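You operate a simulated robot arm through the tools that you are given. There is no shell and no other tool. Be economical: measure what you need, move in short steps, check, and stop when the job is done.

Carry out the task below with a simulated two-armed robot. There is one attempt and no reset: what you move stays moved.

## Task
Fetch the green brush from the bench top behind the vice and set it on the top of the sort bench. Then fetch the thin roll marked "base" from the middle shelf of the film rack and stand it on the top of the belt. Then stack the carton that says "clips" from the top of the sample bench on top of the carton that says "couplings". The order counts. Set down upright: thin roll.
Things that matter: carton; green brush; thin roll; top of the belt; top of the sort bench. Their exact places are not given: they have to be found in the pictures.

It is judged by the outcome, as a careful person would: the job done as asked, and still so three seconds after it is handed in. It fails if anything else is knocked over, pushed out of place, dropped, spilled or broken.

## Robot
Two 6-joint arms with fingered hands on one trunk, on a base that drives. Base frame: it is fixed to the floor where the robot stands at the start and does not move with it; the origin is under the middle of the robot, x ahead of it, y to its left, z up; the surface under the hand at the start is at about z = 860. Lengths are in mm, angles in degrees, forces in N, time in s.
The left shoulder is at the start at [21, 171, 1430], the right one opposite. With the tool pointing down near the work surface each hand reaches from about 400 to 700 mm from the robot's upright axis, wherever it stands, measured 20 degrees to its own side. Places, roughly: green brush (6x6x8 cm) [700, 0, 900]; thin roll [-11500, -3750, 1000]; top of the belt (61x23 cm) [-9300, -20, 840]; top of the sort bench [600, 600, 800]. Payload 4.4 kg a hand.
Tool frame (each hand has its own): the origin (TCP) lies between the finger pads and is the grasp point; the fingertips stand 33 mm ahead of it; z points along the fingers, y is the line along which they close. Largest opening 164 mm; the body of the gripper starts 93 mm behind the TCP. The gripper is a hand of 5 fingers: y runs from the thumb to the fingers, the wrist lies at [0, 0, -257] in the tool frame, and closing takes about 1.5 s.
Orientation is that of the tool frame in the base frame, as a unit quaternion [w, x, y, z]. With the fingers straight down and closing along the base's y, the tool's x points along the base's -x, its y along +y and its z along -z.

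## Interface
- The arms move only by the tool apply_moves. It takes "left_motion", "right_motion" or both (then of equal length, played together; a hand with none holds still); each is a list of rows, each a list of 7 numbers: the gripper command, from -1 (shut) to 1 (fully open), values between in proportion, then the shift along the tool's x, y, z in mm, then the turn, a rotation vector about the tool's x, y, z in degrees. In form: [[claw, tx, ty, tz, rx, ry, rz], ...]. A call has 1 to 8 rows; each row shifts and turns the commanded pose from where the row before left it, along the tool's axes as they then stand. Rows are played at 5 a second. More than 50 mm and 8.6 degrees between two rows, or a gripper value outside its range, and nothing of the call is played. Where a pose cannot be reached the arm comes as near as it can. A force on the tool above 40 N (or 10 N above the force at the start of the call, whichever is more), or a blocked arm, ends the call early, and 0.2 s more pass. The fingers move at their own pace (about 72 mm/s each) and stop on an object; they squeeze with about 31 N. The grip force told is the motor's: it shows also when the fingers shut on nothing. Time passes only in rows, and 0.2 s behind the last, so rows that do not move let the fingers close. It gives the time, the measured TCP pose, the force on the tool (base axes), the opening and the grip force at its end, in the units of the frame above (readings bear some noise), with the torque about the TCP (base axes, N m) and any sound that the robot's microphone picked up.
- Cameras (640 x 400 px; columns grow to the right, rows downward): "scene" is now at [81.2, 11, 1564.1]; the picture's right is [0.25, -0.97, -0.00], its down [-0.80, -0.20, -0.56] and it looks along [0.54, 0.14, -0.83] (base axes); focal length 251 px, centre (320, 200). "left" rides on the left gripper at [-93, -1, -124] in its tool frame; the picture's right is [0.01, -1.00, 0.00], its down [0.80, 0.01, -0.60] and it looks along [0.60, 0.01, 0.80] (tool axes); focal length 275 px, centre (320, 200). "right" rides on the right gripper at [93, -1, -124] in its tool frame; the picture's right is [0.01, 1.00, 0.00], its down [-0.80, 0.01, -0.60] and it looks along [-0.60, 0.01, 0.80] (tool axes); focal length 275 px, centre (320, 200).
- capture(camera): a new picture of that camera. It takes no simulated time.
- slide_trunk(by): slides the trunk up (or, below 0, down) by that many mm; the arms and the scene camera ride with it, the base frame stays. It gives what a move gives, with no picture.
- steer(legs): drives the robot by 1 to 6 legs, each [ahead, left, turn to the left] in mm, mm and degrees, along the robot's own axes; the way and the turn of a leg run together, so that a leg with both is an arc; at most 1500 mm and 180 degrees a leg. The arms and the cameras ride along, it lands a little off, and it stops where it bumps. It gives what a move gives.
- preshape(shape, hand): the hand has 5 fingers and takes this shape, open, in about a second: jaw (thumb against the fingers, like two jaws); tri (thumb and two fingers); tip (a fingertip pinch); poke (one finger out to press); point (the index stretched); flat (the hand flat); cup (the hand cupped); fist (a fist). The gripper value then closes the fingers along that shape, each until it touches; the sizes above hold for jaw. It gives what a move gives, with no picture.
- pan_tilt(pan, tilt): turns the head with the scene camera to pan (to the left, within 86 degrees either way) and tilt (down, from -29 to 69), counted from straight ahead of the robot. It gives what a move gives.
- measure_at(camera, pixels): for up to 12 pixels [column, row] of the newest picture of that camera ("zoom" is the newest enlarged one), the place [x, y, z] in the base frame of the surface seen there, good to about 3 mm, but the place of the scene camera against the robot may be out by one fixed shift of up to 18 mm in any direction. It takes no simulated time.
- close_up(camera, box): a new picture of the part [left, top, right, bottom] of that camera's present view, enlarged. It takes no simulated time.
- job_done(): hands the job in; it is judged then, once.

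Keep the steps short. Do not move on a guess: measure, check each grasp and each placing, and mend mistakes. In all there are 110 turns and 108 pictures (those below and enlarged ones count). Leave the grippers open and the arms clear of the work at the hand-in unless told otherwise, and finish with a single line.

The tools are called as name(argument=value, ...) on one line, values as JSON. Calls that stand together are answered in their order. apply_moves: Moves the arms, as the interface text tells. Its arguments: {"type":"object","properties":{"left_motion":{"type":"array","items":{"type":"array","items":{"type":"number"}}},"right_motion":{"type":"array","items":{"type":"array","items":{"type":"number"}}}},"required":[]} The other tools are called the same way: slide_trunk (by) slides the trunk up or down; preshape (shape, hand) gives the hand a shape; steer (legs) drives the base; pan_tilt (pan, tilt) turns the head that bears the scene camera; capture (camera) takes a picture; measure_at (camera, pixels) gives the place of the surface under pixels of a picture; close_up (camera, box) takes an enlarged picture of a part of a camera's view; job_done () hands the job in.

At the start:

```text
time: 0.0
left_eef_pos: [599.7, 313.2, 1055.3]
left_tool_rot: [0.0, 0.001, 1.0, 0.0]
left_force: [-0.5, 0.1, 0.3]
left_ft_torque: [0.02, 0.0, -0.03]
left_opening: 163.9
left_grasp_force: 0.0
left_shape: jaw
right_eef_pos: [653.4, -170.2, 1094.3]
right_tool_rot: [-0.001, 0.0, 1.0, 0.0]
right_force: [-0.2, 0.2, -0.1]
right_ft_torque: [-0.02, -0.01, 0.01]
right_opening: 164.0
right_grasp_force: 0.1
right_shape: jaw
trunk travel left (down, up): [-682.0, 59.0]
robot x, y, heading: [1.8, -1.5, 0.2]
head pan, tilt: [14.3, 56.1]
```

scene: 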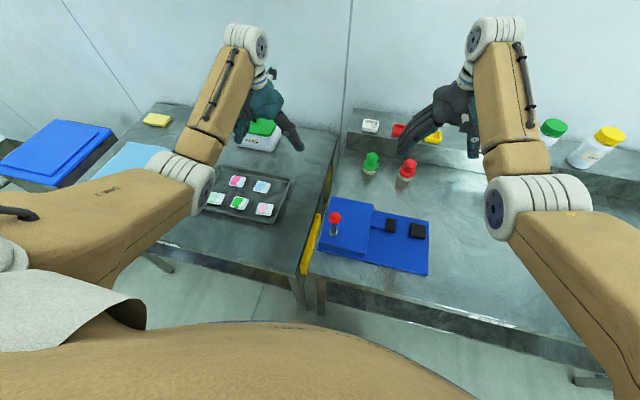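
right: 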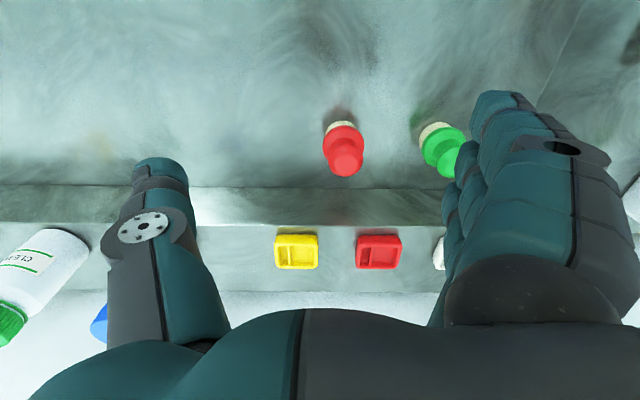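
left: 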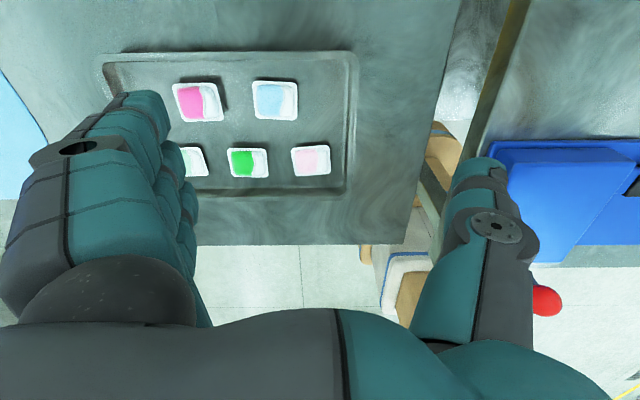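

I see the green brush at scene (371,160), with the red one at (408,170). The sort bench is on the left and holds a tray. I'll measure these first.

measure_at(camera="scene", pixels=[[371, 157], [371, 170], [408, 166], [410, 180], [371, 185], [240, 150], [175, 155], [300, 190], [270, 170], [310, 165], [150, 150], [330, 240]])

measure_at(camera="right", pixels=[[445, 155], [432, 140], [345, 155], [335, 132], [430, 125], [380, 100], [400, 200]])

close_up(camera="scene", box=[320, 100, 480, 200])

```text
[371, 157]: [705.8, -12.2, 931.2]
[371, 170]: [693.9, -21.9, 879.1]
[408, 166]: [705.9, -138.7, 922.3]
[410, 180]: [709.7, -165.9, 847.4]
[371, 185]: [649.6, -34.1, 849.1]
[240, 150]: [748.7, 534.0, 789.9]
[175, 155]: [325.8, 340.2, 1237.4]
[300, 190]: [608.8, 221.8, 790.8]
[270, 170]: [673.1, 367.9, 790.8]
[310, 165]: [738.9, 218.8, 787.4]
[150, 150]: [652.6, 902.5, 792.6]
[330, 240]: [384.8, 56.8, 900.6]
```

```text
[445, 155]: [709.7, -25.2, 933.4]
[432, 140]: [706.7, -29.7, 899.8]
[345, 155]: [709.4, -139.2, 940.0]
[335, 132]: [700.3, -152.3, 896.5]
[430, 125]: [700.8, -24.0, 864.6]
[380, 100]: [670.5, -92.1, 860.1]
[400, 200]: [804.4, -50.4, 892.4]
```

```text
4.00 times, centred on (400, 150) of scene
```

zoom: 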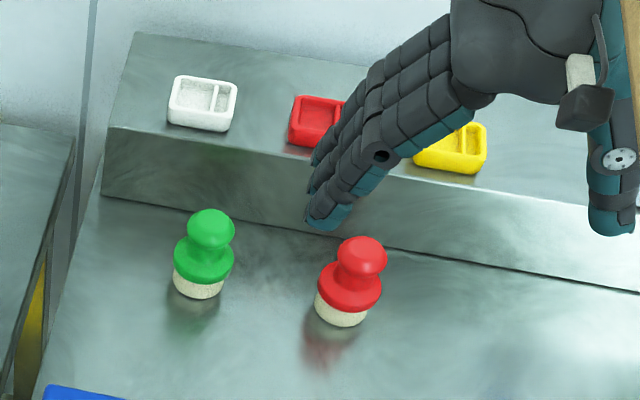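

The right camera puts the bench top at z≈860 and the scene camera at 849, so the scene camera's z reads about 11 low. The brush is near (710,-25). I'll zoom the right camera on the green brush for a better centre, and pan the scene camera to see free room on the sort bench.

close_up(camera="right", box=[300, 80, 492, 200])

close_up(camera="scene", box=[80, 80, 400, 280])

```text
3.33 times, centred on (396, 140) of right
```

zoom: 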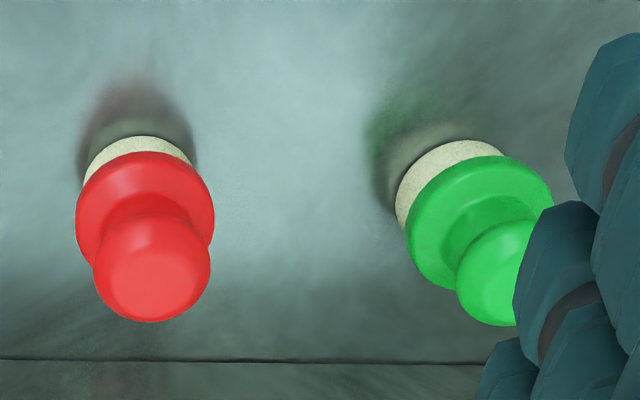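

```text
2.00 times, centred on (240, 180) of scene
```

zoom: 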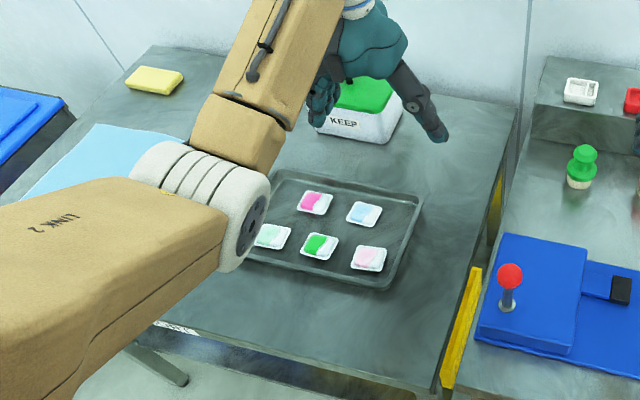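

Next I measure the free patch of the sort bench and the tray edges, plus the bench front edge.

measure_at(camera="zoom", pixels=[[425, 200], [395, 290], [255, 262], [490, 185], [445, 300], [350, 310], [430, 380], [465, 130], [440, 150], [585, 152], [400, 125], [455, 220]])

apply_moves(right_motion=[[1, 0, 40, 0, 0, 0, 0], [1, 0, 40, 0, 0, 0, 0], [1, -20, 40, 0, 0, 0, 0], [1, -20, 20, 0, 0, 0, 0], [0, -10, 0, 0, 0, 0, 0], [0, -10, 0, 0, 0, 0, 0], [0, 0, 0, 0, 0, 0, 0]])

capture(camera="right")

```text
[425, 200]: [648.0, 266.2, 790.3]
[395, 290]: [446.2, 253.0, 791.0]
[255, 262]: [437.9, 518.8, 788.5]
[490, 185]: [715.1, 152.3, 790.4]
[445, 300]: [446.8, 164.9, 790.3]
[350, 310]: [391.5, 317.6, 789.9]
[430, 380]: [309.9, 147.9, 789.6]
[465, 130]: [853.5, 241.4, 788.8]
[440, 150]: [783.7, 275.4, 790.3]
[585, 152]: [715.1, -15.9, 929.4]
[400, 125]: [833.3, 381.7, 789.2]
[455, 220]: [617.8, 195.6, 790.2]
```

```text
time: 1.6
left_eef_pos: [598.5, 312.2, 1056.1]
left_tool_rot: [0.001, 0.0, 1.0, 0.0]
left_force: [-0.2, 0.5, -0.5]
left_ft_torque: [0.04, -0.01, -0.01]
left_opening: 163.8
left_grasp_force: 0.0
left_shape: jaw
right_eef_pos: [687.8, -36.5, 1096.1]
right_tool_rot: [-0.001, 0.0, 1.0, 0.0]
right_force: [1.0, 0.8, 0.4]
right_ft_torque: [0.01, 0.0, 0.01]
right_opening: 83.1
right_grasp_force: 0.1
right_shape: jaw
right hand out of reach, approached as far as the arm can: row 4, 5, 6
trunk travel left (down, up): [-682.0, 59.0]
robot x, y, heading: [0.2, -1.1, 0.1]
head pan, tilt: [14.3, 56.1]
```

```text
101 pictures are left
```

right: 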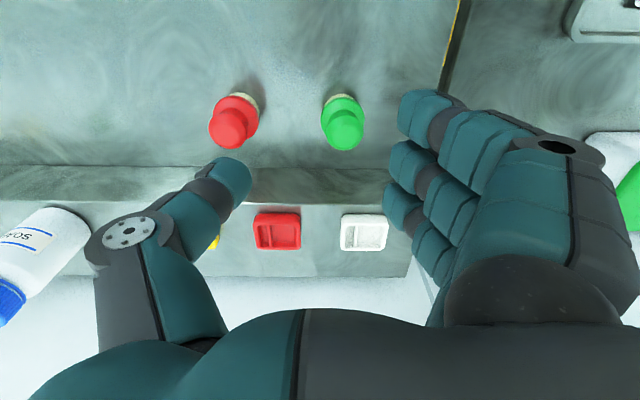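

The arm is near its reach limit there. I'll measure the knob in this new right picture at (343,125).

measure_at(camera="right", pixels=[[343, 125], [343, 138], [330, 110], [355, 110], [342, 147], [342, 98], [235, 125], [250, 95], [340, 172]])

slide_trunk(by=-120)

```text
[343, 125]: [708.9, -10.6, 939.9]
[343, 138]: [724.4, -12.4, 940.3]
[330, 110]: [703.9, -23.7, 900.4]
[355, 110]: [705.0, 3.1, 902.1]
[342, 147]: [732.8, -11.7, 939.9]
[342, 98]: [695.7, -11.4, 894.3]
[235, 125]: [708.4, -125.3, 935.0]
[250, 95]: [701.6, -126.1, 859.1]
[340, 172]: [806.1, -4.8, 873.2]
```

```text
time: 3.1
left_eef_pos: [598.6, 312.5, 936.1]
left_tool_rot: [0.0, 0.0, 1.0, 0.0]
left_force: [0.2, -0.4, -0.3]
left_ft_torque: [0.02, -0.01, 0.01]
left_opening: 163.9
left_grasp_force: 0.1
left_shape: jaw
right_eef_pos: [686.0, -36.8, 975.9]
right_tool_rot: [0.001, 0.001, 1.0, 0.001]
right_force: [-0.1, -0.4, 0.3]
right_ft_torque: [-0.01, -0.03, 0.02]
right_opening: 83.0
right_grasp_force: 0.0
right_shape: jaw
trunk travel left (down, up): [-562.0, 179.0]
robot x, y, heading: [2.3, -0.1, -0.1]
head pan, tilt: [14.3, 56.1]
```

The fingertips are now only just above the knob. I'll raise the hand 40 mm, then go over the knob centre at (719,-12).

apply_moves(right_motion=[[0, 0, 0, -40, 0, 0, 0], [0, -17, 12, 0, 0, 0, 0], [0, -17, 13, 0, 0, 0, 0], [0, 0, 0, 0, 0, 0, 0]])

capture(camera="right")

```text
time: 4.1
left_eef_pos: [599.2, 312.6, 935.3]
left_tool_rot: [0.0, -0.001, 1.0, 0.0]
left_force: [-0.5, 0.4, -0.1]
left_ft_torque: [0.01, 0.01, 0.01]
left_opening: 164.2
left_grasp_force: 0.1
left_shape: jaw
right_eef_pos: [694.2, -33.0, 1018.1]
right_tool_rot: [0.0, -0.001, 1.0, 0.0]
right_force: [-0.5, 0.0, -0.5]
right_ft_torque: [0.03, -0.01, 0.03]
right_opening: 83.2
right_grasp_force: 0.0
right_shape: jaw
right hand out of reach, approached as far as the arm can: row 2, 3
trunk travel left (down, up): [-562.0, 179.0]
robot x, y, heading: [-2.5, 0.2, 0.2]
head pan, tilt: [14.3, 56.1]
```

```text
100 pictures are left
```

right: 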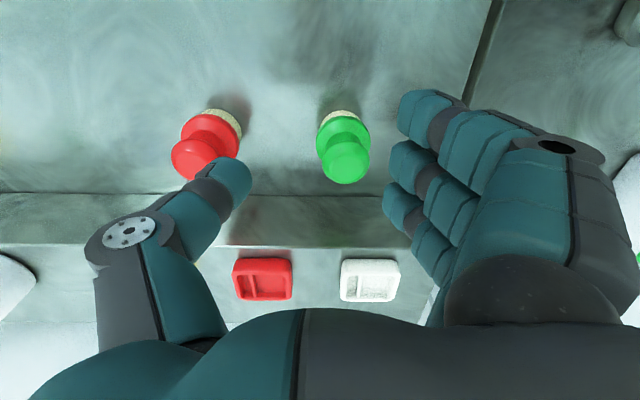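

The arm still falls short. Before I drive closer, I'll look straight down at the gap between the robot and the bench.

pan_tilt(pan=0, tilt=69)

capture(camera="scene")

```text
time: 4.9
left_eef_pos: [598.9, 312.5, 935.4]
left_tool_rot: [0.0, -0.001, 1.0, 0.0]
left_force: [0.7, -1.0, 0.9]
left_ft_torque: [-0.01, 0.0, -0.04]
left_opening: 163.9
left_grasp_force: 0.1
left_shape: jaw
right_eef_pos: [693.2, -32.3, 1018.2]
right_tool_rot: [0.0, 0.0, 1.0, 0.0]
right_force: [0.2, -0.9, 0.9]
right_ft_torque: [-0.01, 0.0, -0.02]
right_opening: 83.1
right_grasp_force: 0.0
right_shape: jaw
trunk travel left (down, up): [-562.0, 179.0]
robot x, y, heading: [-2.1, -0.9, 0.4]
head pan, tilt: [0.0, 68.8]
```

```text
99 pictures are left
```

scene: 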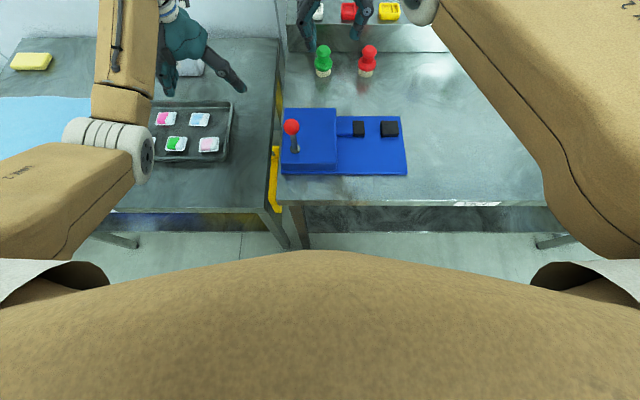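

measure_at(camera="scene", pixels=[[340, 252], [340, 204], [420, 204], [240, 210], [340, 240], [320, 300], [340, 300], [322, 60], [290, 125]])

```text
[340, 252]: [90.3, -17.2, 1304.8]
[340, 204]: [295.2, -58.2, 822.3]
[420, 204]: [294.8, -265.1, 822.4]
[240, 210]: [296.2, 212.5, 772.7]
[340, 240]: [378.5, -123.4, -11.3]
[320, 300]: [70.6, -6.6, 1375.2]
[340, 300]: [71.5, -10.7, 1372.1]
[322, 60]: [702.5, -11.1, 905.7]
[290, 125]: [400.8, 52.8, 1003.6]
```

The gap is tight, so instead of driving I'll tilt the hand 20° with the fingers forward, which brings the wrist back within reach.

apply_moves(right_motion=[[0, 0, 0, 0, 0, -7, 0], [0, 0, 0, 0, 0, -7, 0], [0, 0, 0, 0, 0, -6, 0], [0, 0, 0, 0, 0, 0, 0]])

```text
time: 5.9
left_eef_pos: [598.3, 311.3, 936.4]
left_tool_rot: [0.0, 0.0, 1.0, 0.001]
left_force: [1.0, 0.2, 0.3]
left_ft_torque: [0.02, -0.03, 0.01]
left_opening: 164.1
left_grasp_force: 0.0
left_shape: jaw
right_eef_pos: [768.5, -6.4, 1009.4]
right_tool_rot: [0.174, 0.001, 0.985, 0.0]
right_force: [1.2, 0.0, 0.0]
right_ft_torque: [0.0, -0.01, 0.02]
right_opening: 82.7
right_grasp_force: 0.1
right_shape: jaw
right hand out of reach, approached as far as the arm can: row 1, 2, 3
trunk travel left (down, up): [-562.0, 179.0]
robot x, y, heading: [1.6, -0.5, -0.0]
head pan, tilt: [0.0, 68.8]
```

apply_moves(right_motion=[[0, 28, -6, -10, 0, 0, 0], [0, 0, 0, 0, 0, 0, 0]])

capture(camera="right")

```text
time: 6.5
left_eef_pos: [599.4, 311.1, 934.5]
left_tool_rot: [0.0, 0.0, 1.0, 0.0]
left_force: [-0.2, -0.5, 0.3]
left_ft_torque: [0.02, 0.02, 0.0]
left_opening: 164.2
left_grasp_force: 0.1
left_shape: jaw
right_eef_pos: [767.8, -2.7, 1005.4]
right_tool_rot: [0.173, -0.001, 0.985, -0.001]
right_force: [0.2, 0.3, 0.1]
right_ft_torque: [-0.03, -0.01, 0.02]
right_opening: 82.9
right_grasp_force: 0.0
right_shape: jaw
right hand out of reach, approached as far as the arm can: row 1
trunk travel left (down, up): [-562.0, 179.0]
robot x, y, heading: [0.8, 4.2, -0.1]
head pan, tilt: [0.0, 68.8]
```

```text
98 pictures are left
```

right: 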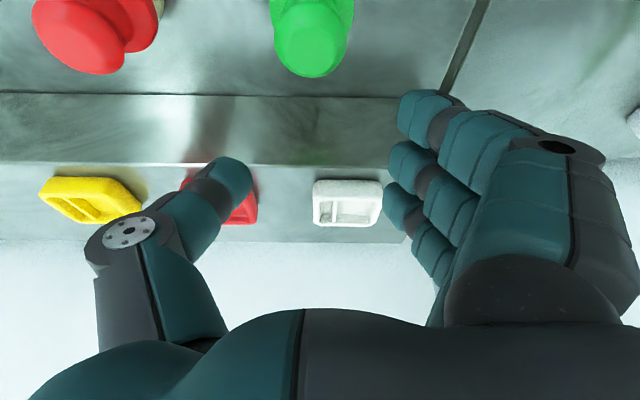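

apply_moves(right_motion=[[0, 28, -3, -10, 0, 0, 0], [0, 28, -3, -10, 0, 0, 0], [0, 0, 0, 0, 0, 0, 0]])

```text
time: 7.3
left_eef_pos: [599.0, 312.2, 935.8]
left_tool_rot: [0.0, 0.0, 1.0, 0.0]
left_force: [0.4, 0.8, 0.4]
left_ft_torque: [0.0, 0.01, 0.03]
left_opening: 164.0
left_grasp_force: 0.1
left_shape: jaw
right_eef_pos: [761.9, 7.0, 1001.7]
right_tool_rot: [0.172, 0.0, 0.985, -0.002]
right_force: [-0.2, -0.7, 0.9]
right_ft_torque: [-0.02, 0.0, 0.01]
right_opening: 82.8
right_grasp_force: 0.0
right_shape: jaw
right hand out of reach, approached as far as the arm can: row 1, 2
trunk travel left (down, up): [-562.0, 179.0]
robot x, y, heading: [2.8, -0.6, -0.1]
head pan, tilt: [0.0, 68.8]
```

apply_moves(right_motion=[[0, 28, -3, -10, 0, 0, 0], [0, 28, -3, -10, 0, 0, 0], [0, 0, 0, 0, 0, 0, 0]])

```text
time: 8.1
left_eef_pos: [598.7, 313.2, 935.6]
left_tool_rot: [0.0, 0.0, 1.0, 0.001]
left_force: [-0.2, 0.0, 0.1]
left_ft_torque: [-0.03, -0.04, 0.02]
left_opening: 164.0
left_grasp_force: 0.0
left_shape: jaw
right_eef_pos: [758.0, 14.7, 995.8]
right_tool_rot: [0.173, 0.001, 0.985, 0.0]
right_force: [-0.2, 0.3, -0.6]
right_ft_torque: [0.0, 0.0, -0.04]
right_opening: 82.7
right_grasp_force: 0.0
right_shape: jaw
right hand out of reach, approached as far as the arm can: row 1, 2
trunk travel left (down, up): [-562.0, 179.0]
robot x, y, heading: [-3.2, -0.8, 0.0]
head pan, tilt: [0.0, 68.8]
```

The arm seems stuck near a limit. I'll pull sideways and back in small steps to see how it answers.

apply_moves(right_motion=[[0, 0, -30, 0, 0, 0, 0], [0, 20, 0, -7, 0, 0, 0], [0, 0, 0, 0, 0, 0, 0]])

```text
time: 8.9
left_eef_pos: [599.1, 310.9, 934.8]
left_tool_rot: [0.0, 0.0, 1.0, 0.0]
left_force: [-0.6, -0.3, 0.0]
left_ft_torque: [0.05, 0.01, 0.03]
left_opening: 163.7
left_grasp_force: 0.0
left_shape: jaw
right_eef_pos: [765.2, -4.7, 991.0]
right_tool_rot: [0.173, 0.0, 0.985, 0.0]
right_force: [-0.8, -0.9, -0.2]
right_ft_torque: [0.02, -0.03, -0.02]
right_opening: 82.9
right_grasp_force: 0.0
right_shape: jaw
right hand out of reach, approached as far as the arm can: row 1, 2
trunk travel left (down, up): [-562.0, 179.0]
robot x, y, heading: [1.0, 1.5, 0.2]
head pan, tilt: [0.0, 68.8]
```

apply_moves(right_motion=[[0, 37, 0, -14, 0, 0, 0], [0, 37, 0, -14, 0, 0, 0], [0, 0, 0, 0, 0, 0, 0]])

```text
time: 9.7
left_eef_pos: [599.5, 311.5, 933.6]
left_tool_rot: [-0.001, 0.0, 1.0, 0.0]
left_force: [0.2, -0.3, -0.3]
left_ft_torque: [0.01, 0.0, 0.0]
left_opening: 163.8
left_grasp_force: 0.1
left_shape: jaw
right_eef_pos: [751.5, 23.5, 981.3]
right_tool_rot: [0.172, 0.0, 0.985, -0.001]
right_force: [-0.4, 0.1, 0.7]
right_ft_torque: [0.0, 0.0, 0.01]
right_opening: 82.7
right_grasp_force: 0.2
right_shape: jaw
right hand out of reach, approached as far as the arm can: row 1, 2
trunk travel left (down, up): [-562.0, 179.0]
robot x, y, heading: [1.5, 1.7, -0.1]
head pan, tilt: [0.0, 68.8]
```

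pan_tilt(pan=-20, tilt=45)

capture(camera="scene")

```text
time: 10.6
left_eef_pos: [598.6, 312.5, 936.5]
left_tool_rot: [0.0, 0.001, 1.0, 0.0]
left_force: [-0.4, 0.6, 0.3]
left_ft_torque: [-0.03, 0.0, 0.0]
left_opening: 163.8
left_grasp_force: 0.0
left_shape: jaw
right_eef_pos: [753.3, 24.1, 981.6]
right_tool_rot: [0.171, 0.001, 0.985, -0.001]
right_force: [-0.1, 0.2, -0.2]
right_ft_torque: [-0.02, -0.02, 0.01]
right_opening: 82.6
right_grasp_force: 0.0
right_shape: jaw
trunk travel left (down, up): [-562.0, 179.0]
robot x, y, heading: [-1.8, 0.1, -0.1]
head pan, tilt: [-20.0, 45.0]
```

```text
97 pictures are left
```

scene: 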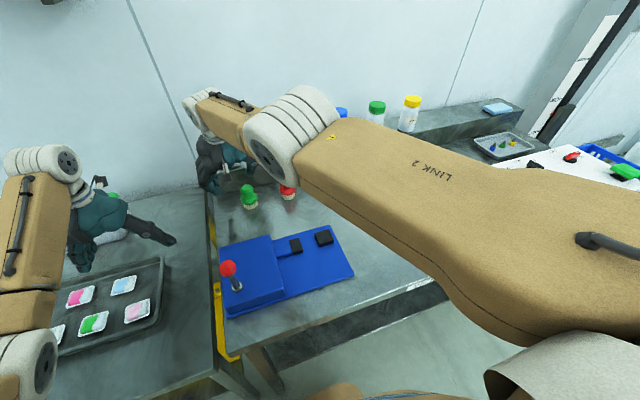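

The arm is stretched straight and stuck in that pose. Lifting should let the elbow bend again, so I'll raise the hand while bringing the command back out.

apply_moves(right_motion=[[0, -14, 0, -37, 0, 0, 0], [0, -14, 0, -37, 0, 0, 0], [0, -14, 0, -37, 0, 0, 0], [0, -14, 0, -37, 0, 0, 0], [0, 0, 0, 0, 0, 0, 0]])

```text
time: 11.8
left_eef_pos: [599.9, 312.1, 935.0]
left_tool_rot: [0.0, 0.0, 1.0, 0.0]
left_force: [-0.5, 0.6, 0.3]
left_ft_torque: [0.02, 0.02, 0.01]
left_opening: 164.1
left_grasp_force: 0.1
left_shape: jaw
right_eef_pos: [762.9, 26.4, 1137.5]
right_tool_rot: [0.172, 0.0, 0.985, 0.0]
right_force: [-0.3, 0.1, -0.4]
right_ft_torque: [-0.02, -0.01, 0.0]
right_opening: 83.0
right_grasp_force: 0.0
right_shape: jaw
right hand out of reach, approached as far as the arm can: row 1, 3
trunk travel left (down, up): [-562.0, 179.0]
robot x, y, heading: [-0.0, -3.0, 0.1]
head pan, tilt: [-20.0, 45.0]
```

apply_moves(right_motion=[[0, 19, -15, -7, 0, 0, 0], [0, 0, 0, 0, 0, 0, 0]])

```text
time: 12.3
left_eef_pos: [600.6, 312.9, 936.4]
left_tool_rot: [0.0, 0.001, 1.0, 0.0]
left_force: [-0.1, 1.1, -0.6]
left_ft_torque: [-0.01, -0.01, 0.03]
left_opening: 163.6
left_grasp_force: 0.1
left_shape: jaw
right_eef_pos: [761.4, 17.2, 1140.6]
right_tool_rot: [0.172, 0.0, 0.985, -0.001]
right_force: [0.1, 0.0, -0.6]
right_ft_torque: [0.01, -0.05, 0.03]
right_opening: 82.9
right_grasp_force: 0.0
right_shape: jaw
right hand out of reach, approached as far as the arm can: row 1
trunk travel left (down, up): [-562.0, 179.0]
robot x, y, heading: [1.0, 2.3, 0.1]
head pan, tilt: [-20.0, 45.0]
```

apply_moves(right_motion=[[0, 18, 0, -38, 0, 0, 0], [0, 18, 0, -38, 0, 0, 0], [0, 18, 0, -38, 0, 0, 0], [0, 18, 0, -38, 0, 0, 0], [0, 0, 0, 0, 0, 0, 0]])

```text
time: 13.6
left_eef_pos: [599.7, 312.6, 935.1]
left_tool_rot: [0.0, -0.001, 1.0, 0.0]
left_force: [-0.1, -0.2, -0.1]
left_ft_torque: [-0.01, 0.01, 0.02]
left_opening: 163.7
left_grasp_force: 0.0
left_shape: jaw
right_eef_pos: [723.8, 44.1, 1267.6]
right_tool_rot: [0.166, 0.009, 0.986, 0.0]
right_force: [0.1, 0.3, -0.4]
right_ft_torque: [0.01, 0.02, -0.03]
right_opening: 83.0
right_grasp_force: 0.2
right_shape: jaw
right hand out of reach, approached as far as the arm can: row 1, 2, 3, 4
trunk travel left (down, up): [-562.0, 179.0]
robot x, y, heading: [1.4, -1.0, 0.0]
head pan, tilt: [-20.0, 45.0]
```

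capture(camera="scene")

```text
96 pictures are left
```

scene: 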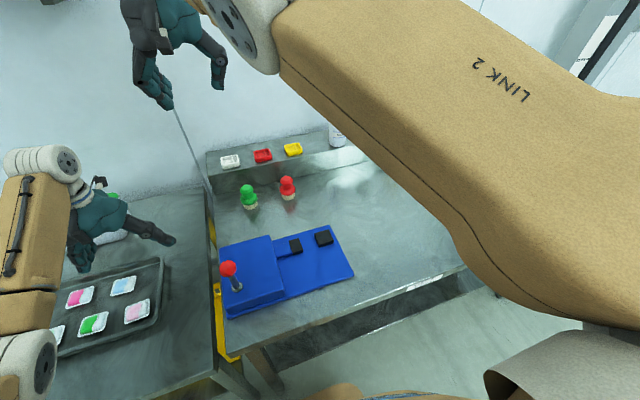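

The arm is still straight. Next I'll try going inward and down, so the elbow is pushed to bend the other way.

apply_moves(right_motion=[[0, 33, 0, 15, 0, 0, 0], [0, 33, 0, 15, 0, 0, 0], [0, 33, 0, 15, 0, 0, 0], [0, 0, 0, 0, 0, 0, 0]])

```text
time: 14.8
left_eef_pos: [599.2, 311.6, 934.6]
left_tool_rot: [0.0, 0.0, 1.0, 0.0]
left_force: [0.1, -0.1, -0.1]
left_ft_torque: [0.06, -0.01, -0.02]
left_opening: 164.1
left_grasp_force: 0.0
left_shape: jaw
right_eef_pos: [737.1, 50.0, 1233.5]
right_tool_rot: [0.179, 0.035, 0.983, 0.004]
right_force: [-0.1, 0.0, 0.0]
right_ft_torque: [0.0, -0.01, 0.0]
right_opening: 82.7
right_grasp_force: 0.1
right_shape: jaw
right hand out of reach, approached as far as the arm can: row 1, 2, 3
trunk travel left (down, up): [-562.0, 179.0]
robot x, y, heading: [0.6, -0.5, -0.1]
head pan, tilt: [-20.0, 45.0]
stopped in row 4 (right hand): the arm was blocked; the commanded pose is now the measured one
```

capture(camera="scene")

apply_moves(right_motion=[[0, 0, -40, 0, 0, 0, 0], [0, 0, -40, 0, 0, 0, 0], [0, 0, -40, 0, 0, 0, 0], [0, 0, 0, 0, 0, 0, 0]])

```text
95 pictures are left
```

scene: 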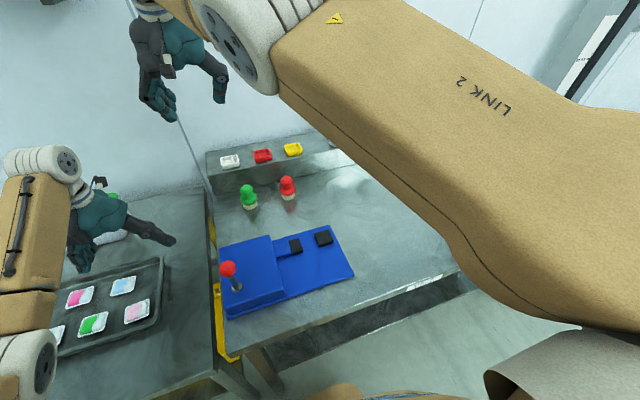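

```text
time: 15.8
left_eef_pos: [599.0, 312.1, 935.3]
left_tool_rot: [0.0, -0.001, 1.0, 0.0]
left_force: [0.1, 0.2, -0.6]
left_ft_torque: [-0.02, -0.03, 0.0]
left_opening: 163.8
left_grasp_force: 0.1
left_shape: jaw
right_eef_pos: [772.8, -49.8, 1243.4]
right_tool_rot: [0.179, 0.031, 0.983, 0.003]
right_force: [-0.2, -0.1, 0.0]
right_ft_torque: [-0.01, -0.01, -0.01]
right_opening: 82.9
right_grasp_force: 0.0
right_shape: jaw
right hand out of reach, approached as far as the arm can: row 1, 2, 3
trunk travel left (down, up): [-562.0, 179.0]
robot x, y, heading: [0.8, -3.1, -0.0]
head pan, tilt: [-20.0, 45.0]
```

capture(camera="scene")

measure_at(camera="scene", pixels=[[230, 40], [300, 80], [400, 130], [480, 120], [550, 200], [600, 150]])

```text
94 pictures are left
```

scene: 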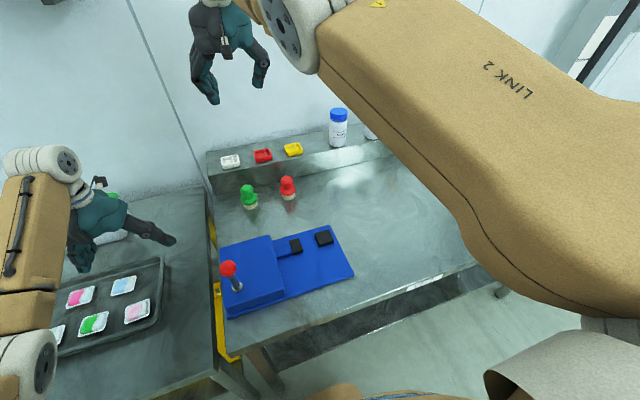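

```text
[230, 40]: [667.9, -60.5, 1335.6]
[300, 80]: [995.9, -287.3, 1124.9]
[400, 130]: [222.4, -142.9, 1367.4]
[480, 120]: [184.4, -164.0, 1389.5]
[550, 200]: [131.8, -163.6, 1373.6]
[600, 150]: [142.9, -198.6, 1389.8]
```

I'll bring the hand back to straight down (turn +20° about its y) while lowering, and see if the arm unlocks.

apply_moves(right_motion=[[0, 0, 0, 0, 0, 7, 0], [0, 0, 0, 0, 0, 7, 0], [0, 0, 0, 0, 0, 6, 0], [0, 30, -30, 0, 0, 0, 0], [0, 30, -30, 0, 0, 0, 0], [0, 30, -30, 0, 0, 0, 0], [0, 0, 0, 0, 0, 0, 0]])

```text
time: 17.4
left_eef_pos: [598.5, 312.6, 935.4]
left_tool_rot: [0.0, 0.0, 1.0, -0.001]
left_force: [-0.2, -0.2, 0.1]
left_ft_torque: [0.0, -0.01, 0.0]
left_opening: 163.8
left_grasp_force: 0.1
left_shape: jaw
right_eef_pos: [701.3, -154.3, 1247.1]
right_tool_rot: [0.004, 0.03, 1.0, 0.009]
right_force: [0.8, -0.1, 0.6]
right_ft_torque: [-0.03, 0.01, 0.0]
right_opening: 82.8
right_grasp_force: 0.0
right_shape: jaw
right hand out of reach, approached as far as the arm can: row 1, 2, 3, 4, 5, 6
trunk travel left (down, up): [-562.0, 179.0]
robot x, y, heading: [0.9, 2.6, 0.1]
head pan, tilt: [-20.0, 45.0]
```

apply_moves(right_motion=[[0, 45, 0, 0, 0, 0, 0], [0, 45, 0, 0, 0, 0, 0], [0, 45, 0, 0, 0, 0, 0], [0, 45, 0, 0, 0, 0, 0], [0, 0, 0, 0, 0, 0, 0], [0, 0, 0, 0, 0, 0, 0]])

```text
time: 18.8
left_eef_pos: [598.4, 312.0, 935.2]
left_tool_rot: [0.0, 0.0, 1.0, 0.0]
left_force: [0.2, 0.0, 0.2]
left_ft_torque: [-0.02, 0.01, -0.04]
left_opening: 163.9
left_grasp_force: 0.1
left_shape: jaw
right_eef_pos: [683.8, -120.7, 1293.3]
right_tool_rot: [0.006, 0.031, 0.999, 0.009]
right_force: [-1.1, 0.0, 0.8]
right_ft_torque: [-0.02, 0.01, 0.0]
right_opening: 82.6
right_grasp_force: 0.1
right_shape: jaw
right hand out of reach, approached as far as the arm can: row 1, 2, 3, 4
trunk travel left (down, up): [-562.0, 179.0]
robot x, y, heading: [-0.9, -3.0, -0.1]
head pan, tilt: [-20.0, 45.0]
```

Small inward steps may work, since near a straight arm even 20 mm needs a big elbow turn. I'll first bring the command back out to the edge of reach, then inch in.

apply_moves(right_motion=[[0, -45, 0, 0, 0, 0, 0], [0, -45, 0, 0, 0, 0, 0], [0, -45, 0, 0, 0, 0, 0], [0, -35, 0, 0, 0, 0, 0], [0, 1, 0, 0, 0, 0, 0], [0, 1, 0, 0, 0, 0, 0], [0, 2, 0, 0, 0, 0, 0], [0, 2, 0, 0, 0, 0, 0]])

```text
time: 20.6
left_eef_pos: [599.8, 310.8, 935.3]
left_tool_rot: [0.001, 0.0, 1.0, 0.0]
left_force: [-0.2, -0.1, 0.2]
left_ft_torque: [0.04, -0.03, 0.04]
left_opening: 163.8
left_grasp_force: 0.1
left_shape: jaw
right_eef_pos: [695.4, -147.7, 1266.2]
right_tool_rot: [0.006, 0.031, 0.999, 0.011]
right_force: [-1.0, 0.1, 0.7]
right_ft_torque: [0.01, 0.03, -0.01]
right_opening: 82.6
right_grasp_force: 0.1
right_shape: jaw
right hand out of reach, approached as far as the arm can: row 1, 2, 3, 4
trunk travel left (down, up): [-562.0, 179.0]
robot x, y, heading: [0.5, 2.1, 0.3]
head pan, tilt: [-20.0, 45.0]
```

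Small steps work. I'll keep inching inward with growing steps.

apply_moves(right_motion=[[0, 2, 0, 0, 0, 0, 0], [0, 3, 0, 0, 0, 0, 0], [0, 4, 0, 0, 0, 0, 0], [0, 5, 0, 0, 0, 0, 0], [0, 6, 0, 0, 0, 0, 0], [0, 8, 0, 0, 0, 0, 0], [0, 10, 0, 0, 0, 0, 0], [0, 12, 0, 0, 0, 0, 0]])

```text
time: 22.4
left_eef_pos: [599.2, 311.4, 935.5]
left_tool_rot: [0.0, 0.001, 1.0, -0.001]
left_force: [-0.1, -0.7, 0.5]
left_ft_torque: [0.01, -0.01, 0.01]
left_opening: 163.9
left_grasp_force: 0.0
left_shape: jaw
right_eef_pos: [694.8, -148.4, 1264.8]
right_tool_rot: [0.006, 0.031, 0.999, 0.01]
right_force: [-0.3, -0.2, -0.3]
right_ft_torque: [0.03, -0.02, 0.01]
right_opening: 82.8
right_grasp_force: 0.1
right_shape: jaw
right hand out of reach, approached as far as the arm can: row 1, 3, 4, 5, 6, 7, 8
trunk travel left (down, up): [-562.0, 179.0]
robot x, y, heading: [1.5, 2.9, -0.1]
head pan, tilt: [-20.0, 45.0]
```

Next try: pull in, outboard and down together. The hand is high and clear of everything.

apply_moves(right_motion=[[0, 24, -30, 30, 0, 0, 0], [0, 24, -30, 30, 0, 0, 0], [0, 24, -30, 30, 0, 0, 0], [0, 0, 0, 0, 0, 0, 0], [0, 0, 0, 0, 0, 0, 0]])

```text
time: 23.6
left_eef_pos: [599.3, 312.4, 935.0]
left_tool_rot: [0.001, 0.0, 1.0, 0.0]
left_force: [0.1, -0.5, -0.4]
left_ft_torque: [0.02, -0.01, -0.01]
left_opening: 163.9
left_grasp_force: 0.0
left_shape: jaw
right_eef_pos: [707.6, -225.7, 1181.5]
right_tool_rot: [0.006, 0.031, 0.999, 0.009]
right_force: [0.1, 0.1, -0.1]
right_ft_torque: [0.03, -0.01, 0.01]
right_opening: 82.5
right_grasp_force: 0.1
right_shape: jaw
right hand out of reach, approached as far as the arm can: row 1, 2, 3
trunk travel left (down, up): [-562.0, 179.0]
robot x, y, heading: [-1.4, -2.9, 0.1]
head pan, tilt: [-20.0, 45.0]
```

Now the opposite: pull in, inboard and up.

apply_moves(right_motion=[[0, 24, 30, -30, 0, 0, 0], [0, 24, 30, -30, 0, 0, 0], [0, 24, 30, -30, 0, 0, 0], [0, 0, 0, 0, 0, 0, 0]])

capture(camera="scene")

```text
time: 24.6
left_eef_pos: [599.7, 311.5, 935.0]
left_tool_rot: [-0.002, 0.0, 1.0, 0.0]
left_force: [0.9, -0.2, -0.6]
left_ft_torque: [0.04, -0.01, 0.02]
left_opening: 164.0
left_grasp_force: 0.1
left_shape: jaw
right_eef_pos: [690.6, -128.5, 1277.0]
right_tool_rot: [0.005, 0.032, 0.999, 0.01]
right_force: [-0.2, -0.9, 0.1]
right_ft_torque: [0.03, 0.01, -0.01]
right_opening: 82.6
right_grasp_force: 0.1
right_shape: jaw
right hand out of reach, approached as far as the arm can: row 1, 2, 3
trunk travel left (down, up): [-562.0, 179.0]
robot x, y, heading: [3.5, 0.3, -0.2]
head pan, tilt: [-20.0, 45.0]
```

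```text
93 pictures are left
```

scene: 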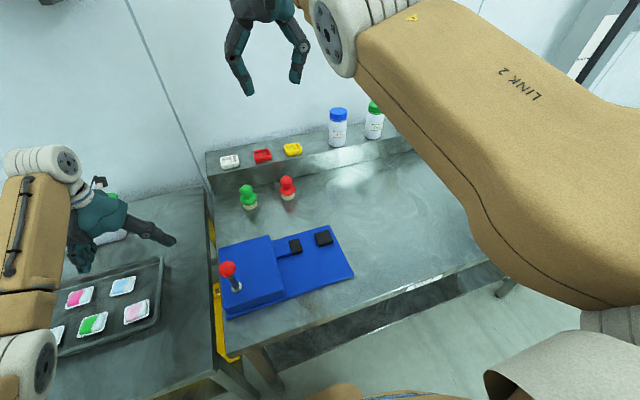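

apply_moves(right_motion=[[0, 10, 0, 45, 0, 0, 0], [0, 10, 0, 45, 0, 0, 0], [0, 10, 0, 45, 0, 0, 0], [0, 10, 0, 45, 0, 0, 0], [0, 0, 0, 0, 0, 0, 0], [0, 0, 0, 0, 0, 0, 0], [0, 0, 0, 0, 0, 0, 0], [0, 0, 0, 0, 0, 0, 0]])

```text
time: 26.4
left_eef_pos: [599.3, 311.3, 934.6]
left_tool_rot: [0.001, 0.001, 1.0, 0.0]
left_force: [-0.3, 0.5, -0.7]
left_ft_torque: [0.0, -0.01, -0.04]
left_opening: 163.9
left_grasp_force: 0.1
left_shape: jaw
right_eef_pos: [685.2, -116.0, 1097.6]
right_tool_rot: [0.006, 0.03, 0.999, 0.011]
right_force: [-0.2, 0.5, -0.4]
right_ft_torque: [0.0, 0.0, 0.02]
right_opening: 82.8
right_grasp_force: 0.0
right_shape: jaw
right hand out of reach, approached as far as the arm can: row 1, 2, 3
trunk travel left (down, up): [-562.0, 179.0]
robot x, y, heading: [-1.2, -0.4, 0.2]
head pan, tilt: [-20.0, 45.0]
```

Row 4 was reached and z came down as commanded. I'll try inward again.

apply_moves(right_motion=[[0, 10, 0, 0, 0, 0, 0], [0, 10, 0, 0, 0, 0, 0], [0, 20, 0, 0, 0, 0, 0], [0, 20, 0, 0, 0, 0, 0], [0, 0, 0, 0, 0, 0, 0]])

```text
time: 27.6
left_eef_pos: [599.3, 311.4, 934.2]
left_tool_rot: [0.001, 0.0, 1.0, 0.0]
left_force: [0.2, -0.3, 0.4]
left_ft_torque: [0.03, 0.01, 0.01]
left_opening: 163.8
left_grasp_force: 0.1
left_shape: jaw
right_eef_pos: [678.0, -104.3, 1083.6]
right_tool_rot: [0.006, 0.031, 0.999, 0.01]
right_force: [0.2, 0.2, 0.6]
right_ft_torque: [0.0, -0.01, -0.01]
right_opening: 82.6
right_grasp_force: 0.1
right_shape: jaw
right hand out of reach, approached as far as the arm can: row 1, 2, 3, 4
trunk travel left (down, up): [-562.0, 179.0]
robot x, y, heading: [-3.3, 3.3, -0.1]
head pan, tilt: [-20.0, 45.0]
```

I need to see the whole right arm, so I'll turn the head toward it.

pan_tilt(pan=-35, tilt=10)

capture(camera="scene")

capture(camera="left")

```text
time: 28.6
left_eef_pos: [598.8, 312.0, 934.6]
left_tool_rot: [0.0, 0.0, 1.0, -0.001]
left_force: [-0.5, 0.3, 1.2]
left_ft_torque: [-0.02, -0.01, -0.01]
left_opening: 163.8
left_grasp_force: 0.1
left_shape: jaw
right_eef_pos: [677.9, -103.8, 1084.5]
right_tool_rot: [0.006, 0.031, 0.999, 0.009]
right_force: [0.5, -1.1, -0.8]
right_ft_torque: [0.01, 0.02, 0.02]
right_opening: 82.7
right_grasp_force: 0.0
right_shape: jaw
trunk travel left (down, up): [-562.0, 179.0]
robot x, y, heading: [-1.4, -1.2, -0.1]
head pan, tilt: [-35.0, 10.0]
```

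```text
92 pictures are left
```

scene: 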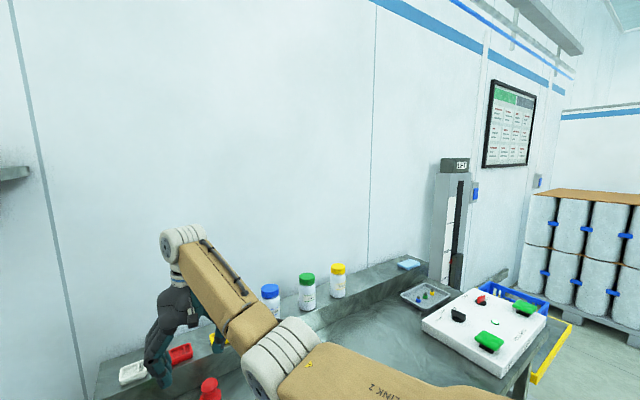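

```text
91 pictures are left
```

left: 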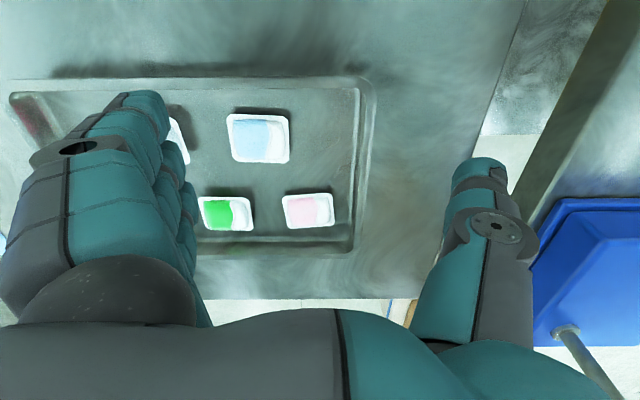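

The arm isn't fully straight, so some joint may be at its limit. I'll undo the last inward command, then probe small turns and moves to see which are free.

apply_moves(right_motion=[[0, -30, 0, 0, 0, 0, 0], [0, -30, 0, 0, 0, 0, 0], [0, 0, 0, 0, 0, 0, 8], [0, 0, 0, 0, 0, 0, 8], [0, 0, 0, 0, 0, 0, 8], [0, 10, 0, 0, 0, 0, 0], [0, 10, 0, 0, 0, 0, 0], [0, 10, 0, 0, 0, 0, 0]])

```text
time: 30.4
left_eef_pos: [598.7, 312.6, 934.9]
left_tool_rot: [0.0, -0.001, 1.0, 0.0]
left_force: [0.4, -0.1, 1.1]
left_ft_torque: [0.01, 0.02, 0.01]
left_opening: 163.6
left_grasp_force: 0.1
left_shape: jaw
right_eef_pos: [692.7, -96.6, 1084.5]
right_tool_rot: [0.004, 0.237, 0.971, 0.01]
right_force: [-0.2, -0.6, 0.4]
right_ft_torque: [-0.01, -0.01, 0.01]
right_opening: 82.5
right_grasp_force: 0.1
right_shape: jaw
right hand out of reach, approached as far as the arm can: row 2
trunk travel left (down, up): [-562.0, 179.0]
robot x, y, heading: [-0.6, -4.2, 0.3]
head pan, tilt: [-35.0, 10.0]
```

It's moving freely now. I'll pull in more, with gradual steps.

apply_moves(right_motion=[[0, 15, 0, 0, 0, 0, 0], [0, 15, 0, 0, 0, 0, 0], [0, 15, 0, 0, 0, 0, 0], [0, 15, 0, 0, 0, 0, 0], [0, 0, 0, 0, 0, 0, 0]])

```text
time: 31.6
left_eef_pos: [598.3, 311.6, 934.7]
left_tool_rot: [0.0, -0.001, 1.0, 0.0]
left_force: [0.1, 0.4, -0.3]
left_ft_torque: [-0.01, 0.02, -0.03]
left_opening: 163.7
left_grasp_force: 0.0
left_shape: jaw
right_eef_pos: [665.3, -63.0, 1076.3]
right_tool_rot: [0.004, 0.237, 0.971, 0.011]
right_force: [0.2, -0.4, 0.0]
right_ft_torque: [0.03, -0.01, 0.0]
right_opening: 82.5
right_grasp_force: 0.1
right_shape: jaw
right hand out of reach, approached as far as the arm can: row 2, 3, 4
trunk travel left (down, up): [-562.0, 179.0]
robot x, y, heading: [0.6, -0.7, -0.1]
head pan, tilt: [-35.0, 10.0]
```

Outward moves work and inward ones don't from this side. I'll go back toward the starting pose relative to the trunk (653,-170,974): out, yaw back, sideways and down.

apply_moves(right_motion=[[0, -20, 0, 0, 0, 0, -8], [0, -20, 0, 0, 0, 0, -8], [0, 0, 0, 0, 0, 0, -8], [0, 0, -30, 20, 0, 0, 0], [0, 0, -30, 20, 0, 0, 0], [0, 0, -30, 20, 0, 0, 0], [0, 0, -10, 20, 0, 0, 0], [0, 0, 0, 0, 0, 0, 0]])

```text
time: 33.4
left_eef_pos: [598.3, 312.4, 935.2]
left_tool_rot: [0.0, 0.001, 1.0, 0.0]
left_force: [0.8, 0.7, -0.9]
left_ft_torque: [0.0, 0.03, 0.01]
left_opening: 163.8
left_grasp_force: 0.0
left_shape: jaw
right_eef_pos: [697.3, -176.3, 993.9]
right_tool_rot: [0.007, 0.031, 0.999, 0.01]
right_force: [-0.2, 0.4, -0.7]
right_ft_torque: [0.01, 0.0, -0.01]
right_opening: 82.7
right_grasp_force: 0.0
right_shape: jaw
trunk travel left (down, up): [-562.0, 179.0]
robot x, y, heading: [2.7, -4.5, -0.0]
head pan, tilt: [-35.0, 10.0]
```

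Everything was reached there. Now I'll raise a little and pull in toward the start pose.

apply_moves(right_motion=[[0, 5, 0, -10, 0, 0, 0], [0, 10, 0, -10, 0, 0, 0], [0, 15, 0, -10, 0, 0, 0], [0, 15, 0, 0, 0, 0, 0], [0, 15, 0, 0, 0, 0, 0], [0, 20, 0, 0, 0, 0, 0], [0, 0, 0, 0, 0, 0, 0]])

```text
time: 35.0
left_eef_pos: [599.0, 311.4, 934.9]
left_tool_rot: [-0.001, 0.0, 1.0, 0.0]
left_force: [-0.2, 0.5, -0.7]
left_ft_torque: [0.0, 0.02, -0.03]
left_opening: 163.9
left_grasp_force: 0.1
left_shape: jaw
right_eef_pos: [652.2, -169.4, 1003.3]
right_tool_rot: [0.006, 0.031, 0.999, 0.011]
right_force: [0.3, 1.2, -0.4]
right_ft_torque: [-0.01, 0.0, 0.0]
right_opening: 82.8
right_grasp_force: 0.1
right_shape: jaw
right hand out of reach, approached as far as the arm can: row 4, 5, 6
trunk travel left (down, up): [-562.0, 179.0]
robot x, y, heading: [-2.9, -0.7, 0.1]
head pan, tilt: [-35.0, 10.0]
```

apply_moves(right_motion=[[0, -10, -20, 0, 0, 0, 0], [0, 0, -30, 0, 0, 0, 0], [0, 0, -30, 0, 0, 0, 0], [0, 20, -20, 0, 0, 0, 0], [0, 20, -10, 0, 0, 0, 0], [0, 20, 0, 0, 0, 0, 0], [0, 0, 0, 0, 0, 0, 0]])

capture(camera="scene")

```text
time: 36.6
left_eef_pos: [599.3, 311.5, 936.5]
left_tool_rot: [0.0, 0.0, 1.0, 0.0]
left_force: [-0.9, -0.1, 0.2]
left_ft_torque: [0.03, -0.03, -0.01]
left_opening: 163.7
left_grasp_force: 0.0
left_shape: jaw
right_eef_pos: [628.7, -280.2, 975.0]
right_tool_rot: [0.006, 0.031, 0.999, 0.009]
right_force: [-0.8, 0.6, -0.7]
right_ft_torque: [0.02, 0.01, -0.02]
right_opening: 82.6
right_grasp_force: 0.0
right_shape: jaw
right hand out of reach, approached as far as the arm can: row 4, 5, 6
trunk travel left (down, up): [-562.0, 179.0]
robot x, y, heading: [1.1, 2.5, 0.1]
head pan, tilt: [-35.0, 10.0]
```

```text
90 pictures are left
```

scene: 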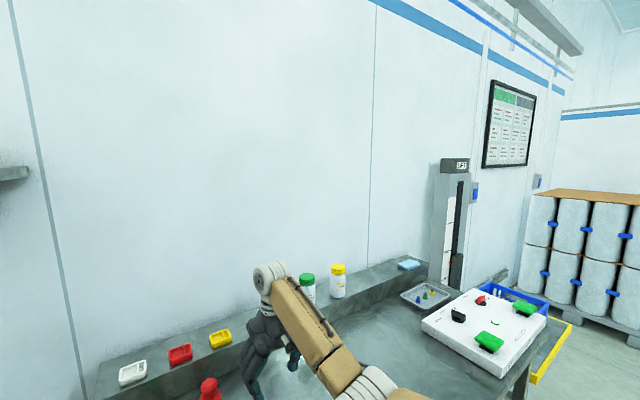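

apply_moves(right_motion=[[0, 0, 0, 0, 0, 0, 0], [0, 0, 0, 0, 0, 0, 0], [0, 8, 0, 0, 0, 0, 0], [0, 8, 0, 0, 0, 0, 0], [0, 8, 0, 0, 0, 0, 0], [0, 8, 0, 0, 0, 0, 0], [0, 0, 0, 0, 0, 0, 0]])

```text
time: 38.2
left_eef_pos: [598.8, 311.8, 935.2]
left_tool_rot: [0.0, 0.0, 1.0, -0.001]
left_force: [-0.7, 0.0, -0.1]
left_ft_torque: [0.0, 0.01, 0.01]
left_opening: 163.9
left_grasp_force: 0.1
left_shape: jaw
right_eef_pos: [614.5, -282.4, 959.3]
right_tool_rot: [0.008, 0.031, 0.999, 0.01]
right_force: [-0.4, 0.6, -0.1]
right_ft_torque: [-0.02, -0.01, 0.0]
right_opening: 82.5
right_grasp_force: 0.0
right_shape: jaw
right hand out of reach, approached as far as the arm can: row 3, 4, 5, 6
trunk travel left (down, up): [-562.0, 179.0]
robot x, y, heading: [-0.5, 0.9, -0.1]
head pan, tilt: [-35.0, 10.0]
```

capture(camera="scene")

measure_at(camera="scene", pixels=[[365, 385], [325, 345], [295, 305], [270, 275], [400, 395]])

pan_tilt(pan=0, tilt=45)

capture(camera="scene")

```text
89 pictures are left
```

scene: 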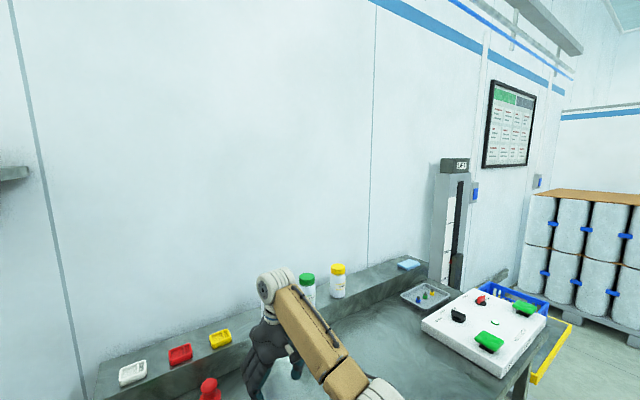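

```text
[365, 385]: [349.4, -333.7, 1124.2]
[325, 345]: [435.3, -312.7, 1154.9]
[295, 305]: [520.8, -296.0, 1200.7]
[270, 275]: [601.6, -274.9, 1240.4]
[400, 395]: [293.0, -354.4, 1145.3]
```

```text
time: 39.2
left_eef_pos: [599.5, 312.3, 935.2]
left_tool_rot: [-0.001, 0.0, 1.0, 0.0]
left_force: [0.0, -0.2, 0.3]
left_ft_torque: [0.02, 0.01, -0.01]
left_opening: 164.0
left_grasp_force: 0.0
left_shape: jaw
right_eef_pos: [614.5, -284.1, 959.6]
right_tool_rot: [0.007, 0.03, 0.999, 0.011]
right_force: [-0.8, 0.5, -0.3]
right_ft_torque: [0.02, 0.07, 0.02]
right_opening: 82.6
right_grasp_force: 0.0
right_shape: jaw
trunk travel left (down, up): [-562.0, 179.0]
robot x, y, heading: [2.7, 1.4, 0.2]
head pan, tilt: [0.0, 45.0]
```

```text
88 pictures are left
```

scene: 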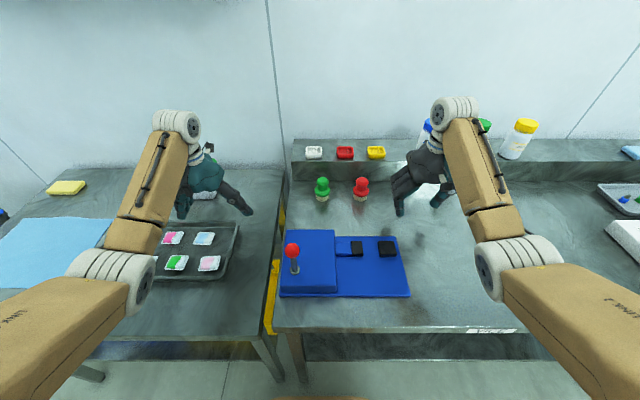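

Both arms now look like mirror images, so the right arm is back in its normal pose. The lesson is that lowering the trunk was bad for the wrist. I'll put the trunk back up and use the left arm with a 30° forward tilt for the brush, since it also reaches the sort bench.

slide_trunk(by=120)

apply_moves(left_motion=[[0, 0, 0, 0, 0, -7.5, 0], [0, 0, 0, 0, 0, -7.5, 0], [0, 0, 0, 0, 0, -7.5, 0], [0, 0, 0, 0, 0, -7.5, 0], [0, 0, -40, 0, 0, 0, 0], [0, 0, -40, 0, 0, 0, 0], [0, 0, -40, 0, 0, 0, 0], [0, 0, -40, 0, 0, 0, 0]])

```text
time: 40.7
left_eef_pos: [599.6, 311.1, 1054.4]
left_tool_rot: [-0.002, 0.0, 1.0, 0.0]
left_force: [0.3, 0.0, 1.2]
left_ft_torque: [-0.01, 0.03, 0.0]
left_opening: 163.9
left_grasp_force: 0.1
left_shape: jaw
right_eef_pos: [615.5, -284.2, 1079.7]
right_tool_rot: [0.007, 0.031, 0.999, 0.01]
right_force: [0.7, 0.0, -0.5]
right_ft_torque: [-0.01, 0.02, -0.01]
right_opening: 82.4
right_grasp_force: 0.1
right_shape: jaw
trunk travel left (down, up): [-682.0, 59.0]
robot x, y, heading: [-0.5, 2.4, -0.0]
head pan, tilt: [0.0, 45.0]
```

```text
time: 42.5
left_eef_pos: [598.9, 151.9, 1054.4]
left_tool_rot: [0.259, 0.001, 0.966, 0.001]
left_force: [0.9, 0.0, 0.5]
left_ft_torque: [0.04, -0.01, 0.01]
left_opening: 82.5
left_grasp_force: 0.1
left_shape: jaw
right_eef_pos: [615.0, -286.1, 1080.5]
right_tool_rot: [0.007, 0.031, 0.999, 0.01]
right_force: [0.4, -1.0, -0.7]
right_ft_torque: [0.05, -0.01, -0.01]
right_opening: 82.6
right_grasp_force: 0.2
right_shape: jaw
trunk travel left (down, up): [-682.0, 59.0]
robot x, y, heading: [3.8, -0.2, 0.4]
head pan, tilt: [0.0, 45.0]
```

All reached exactly. I'll carry on over the brush: y to -12 and x to about 665.

apply_moves(left_motion=[[0, -14, -41, 8, 0, 0, 0], [0, -14, -41, 8, 0, 0, 0], [0, -14, -41, 8, 0, 0, 0], [0, -14, -41, 8, 0, 0, 0], [0, 0, 0, 0, 0, 0, 0]])

capture(camera="left")

```text
time: 43.9
left_eef_pos: [687.1, 75.6, 1046.6]
left_tool_rot: [0.267, -0.025, 0.962, 0.056]
left_force: [0.3, -0.1, 0.1]
left_ft_torque: [-0.01, 0.01, 0.0]
left_opening: 82.2
left_grasp_force: 0.0
left_shape: jaw
right_eef_pos: [614.4, -284.4, 1080.3]
right_tool_rot: [0.008, 0.03, 0.999, 0.011]
right_force: [-0.1, 0.8, -0.1]
right_ft_torque: [-0.03, 0.0, 0.01]
right_opening: 82.8
right_grasp_force: 0.1
right_shape: jaw
trunk travel left (down, up): [-682.0, 59.0]
robot x, y, heading: [-1.1, 1.9, -0.4]
head pan, tilt: [0.0, 45.0]
stopped in row 5 (left hand): the arm was blocked; the commanded pose is now the measured one
```

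```text
87 pictures are left
```

left: 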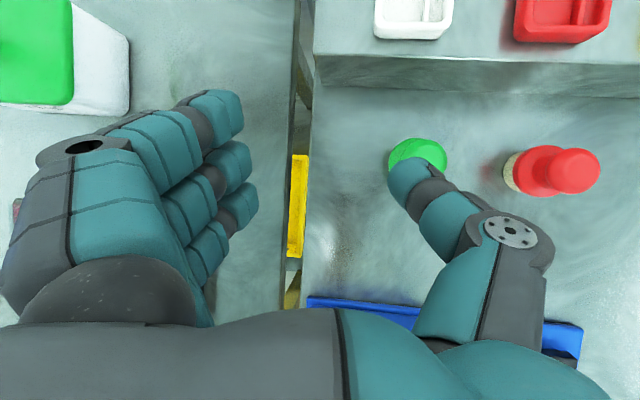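

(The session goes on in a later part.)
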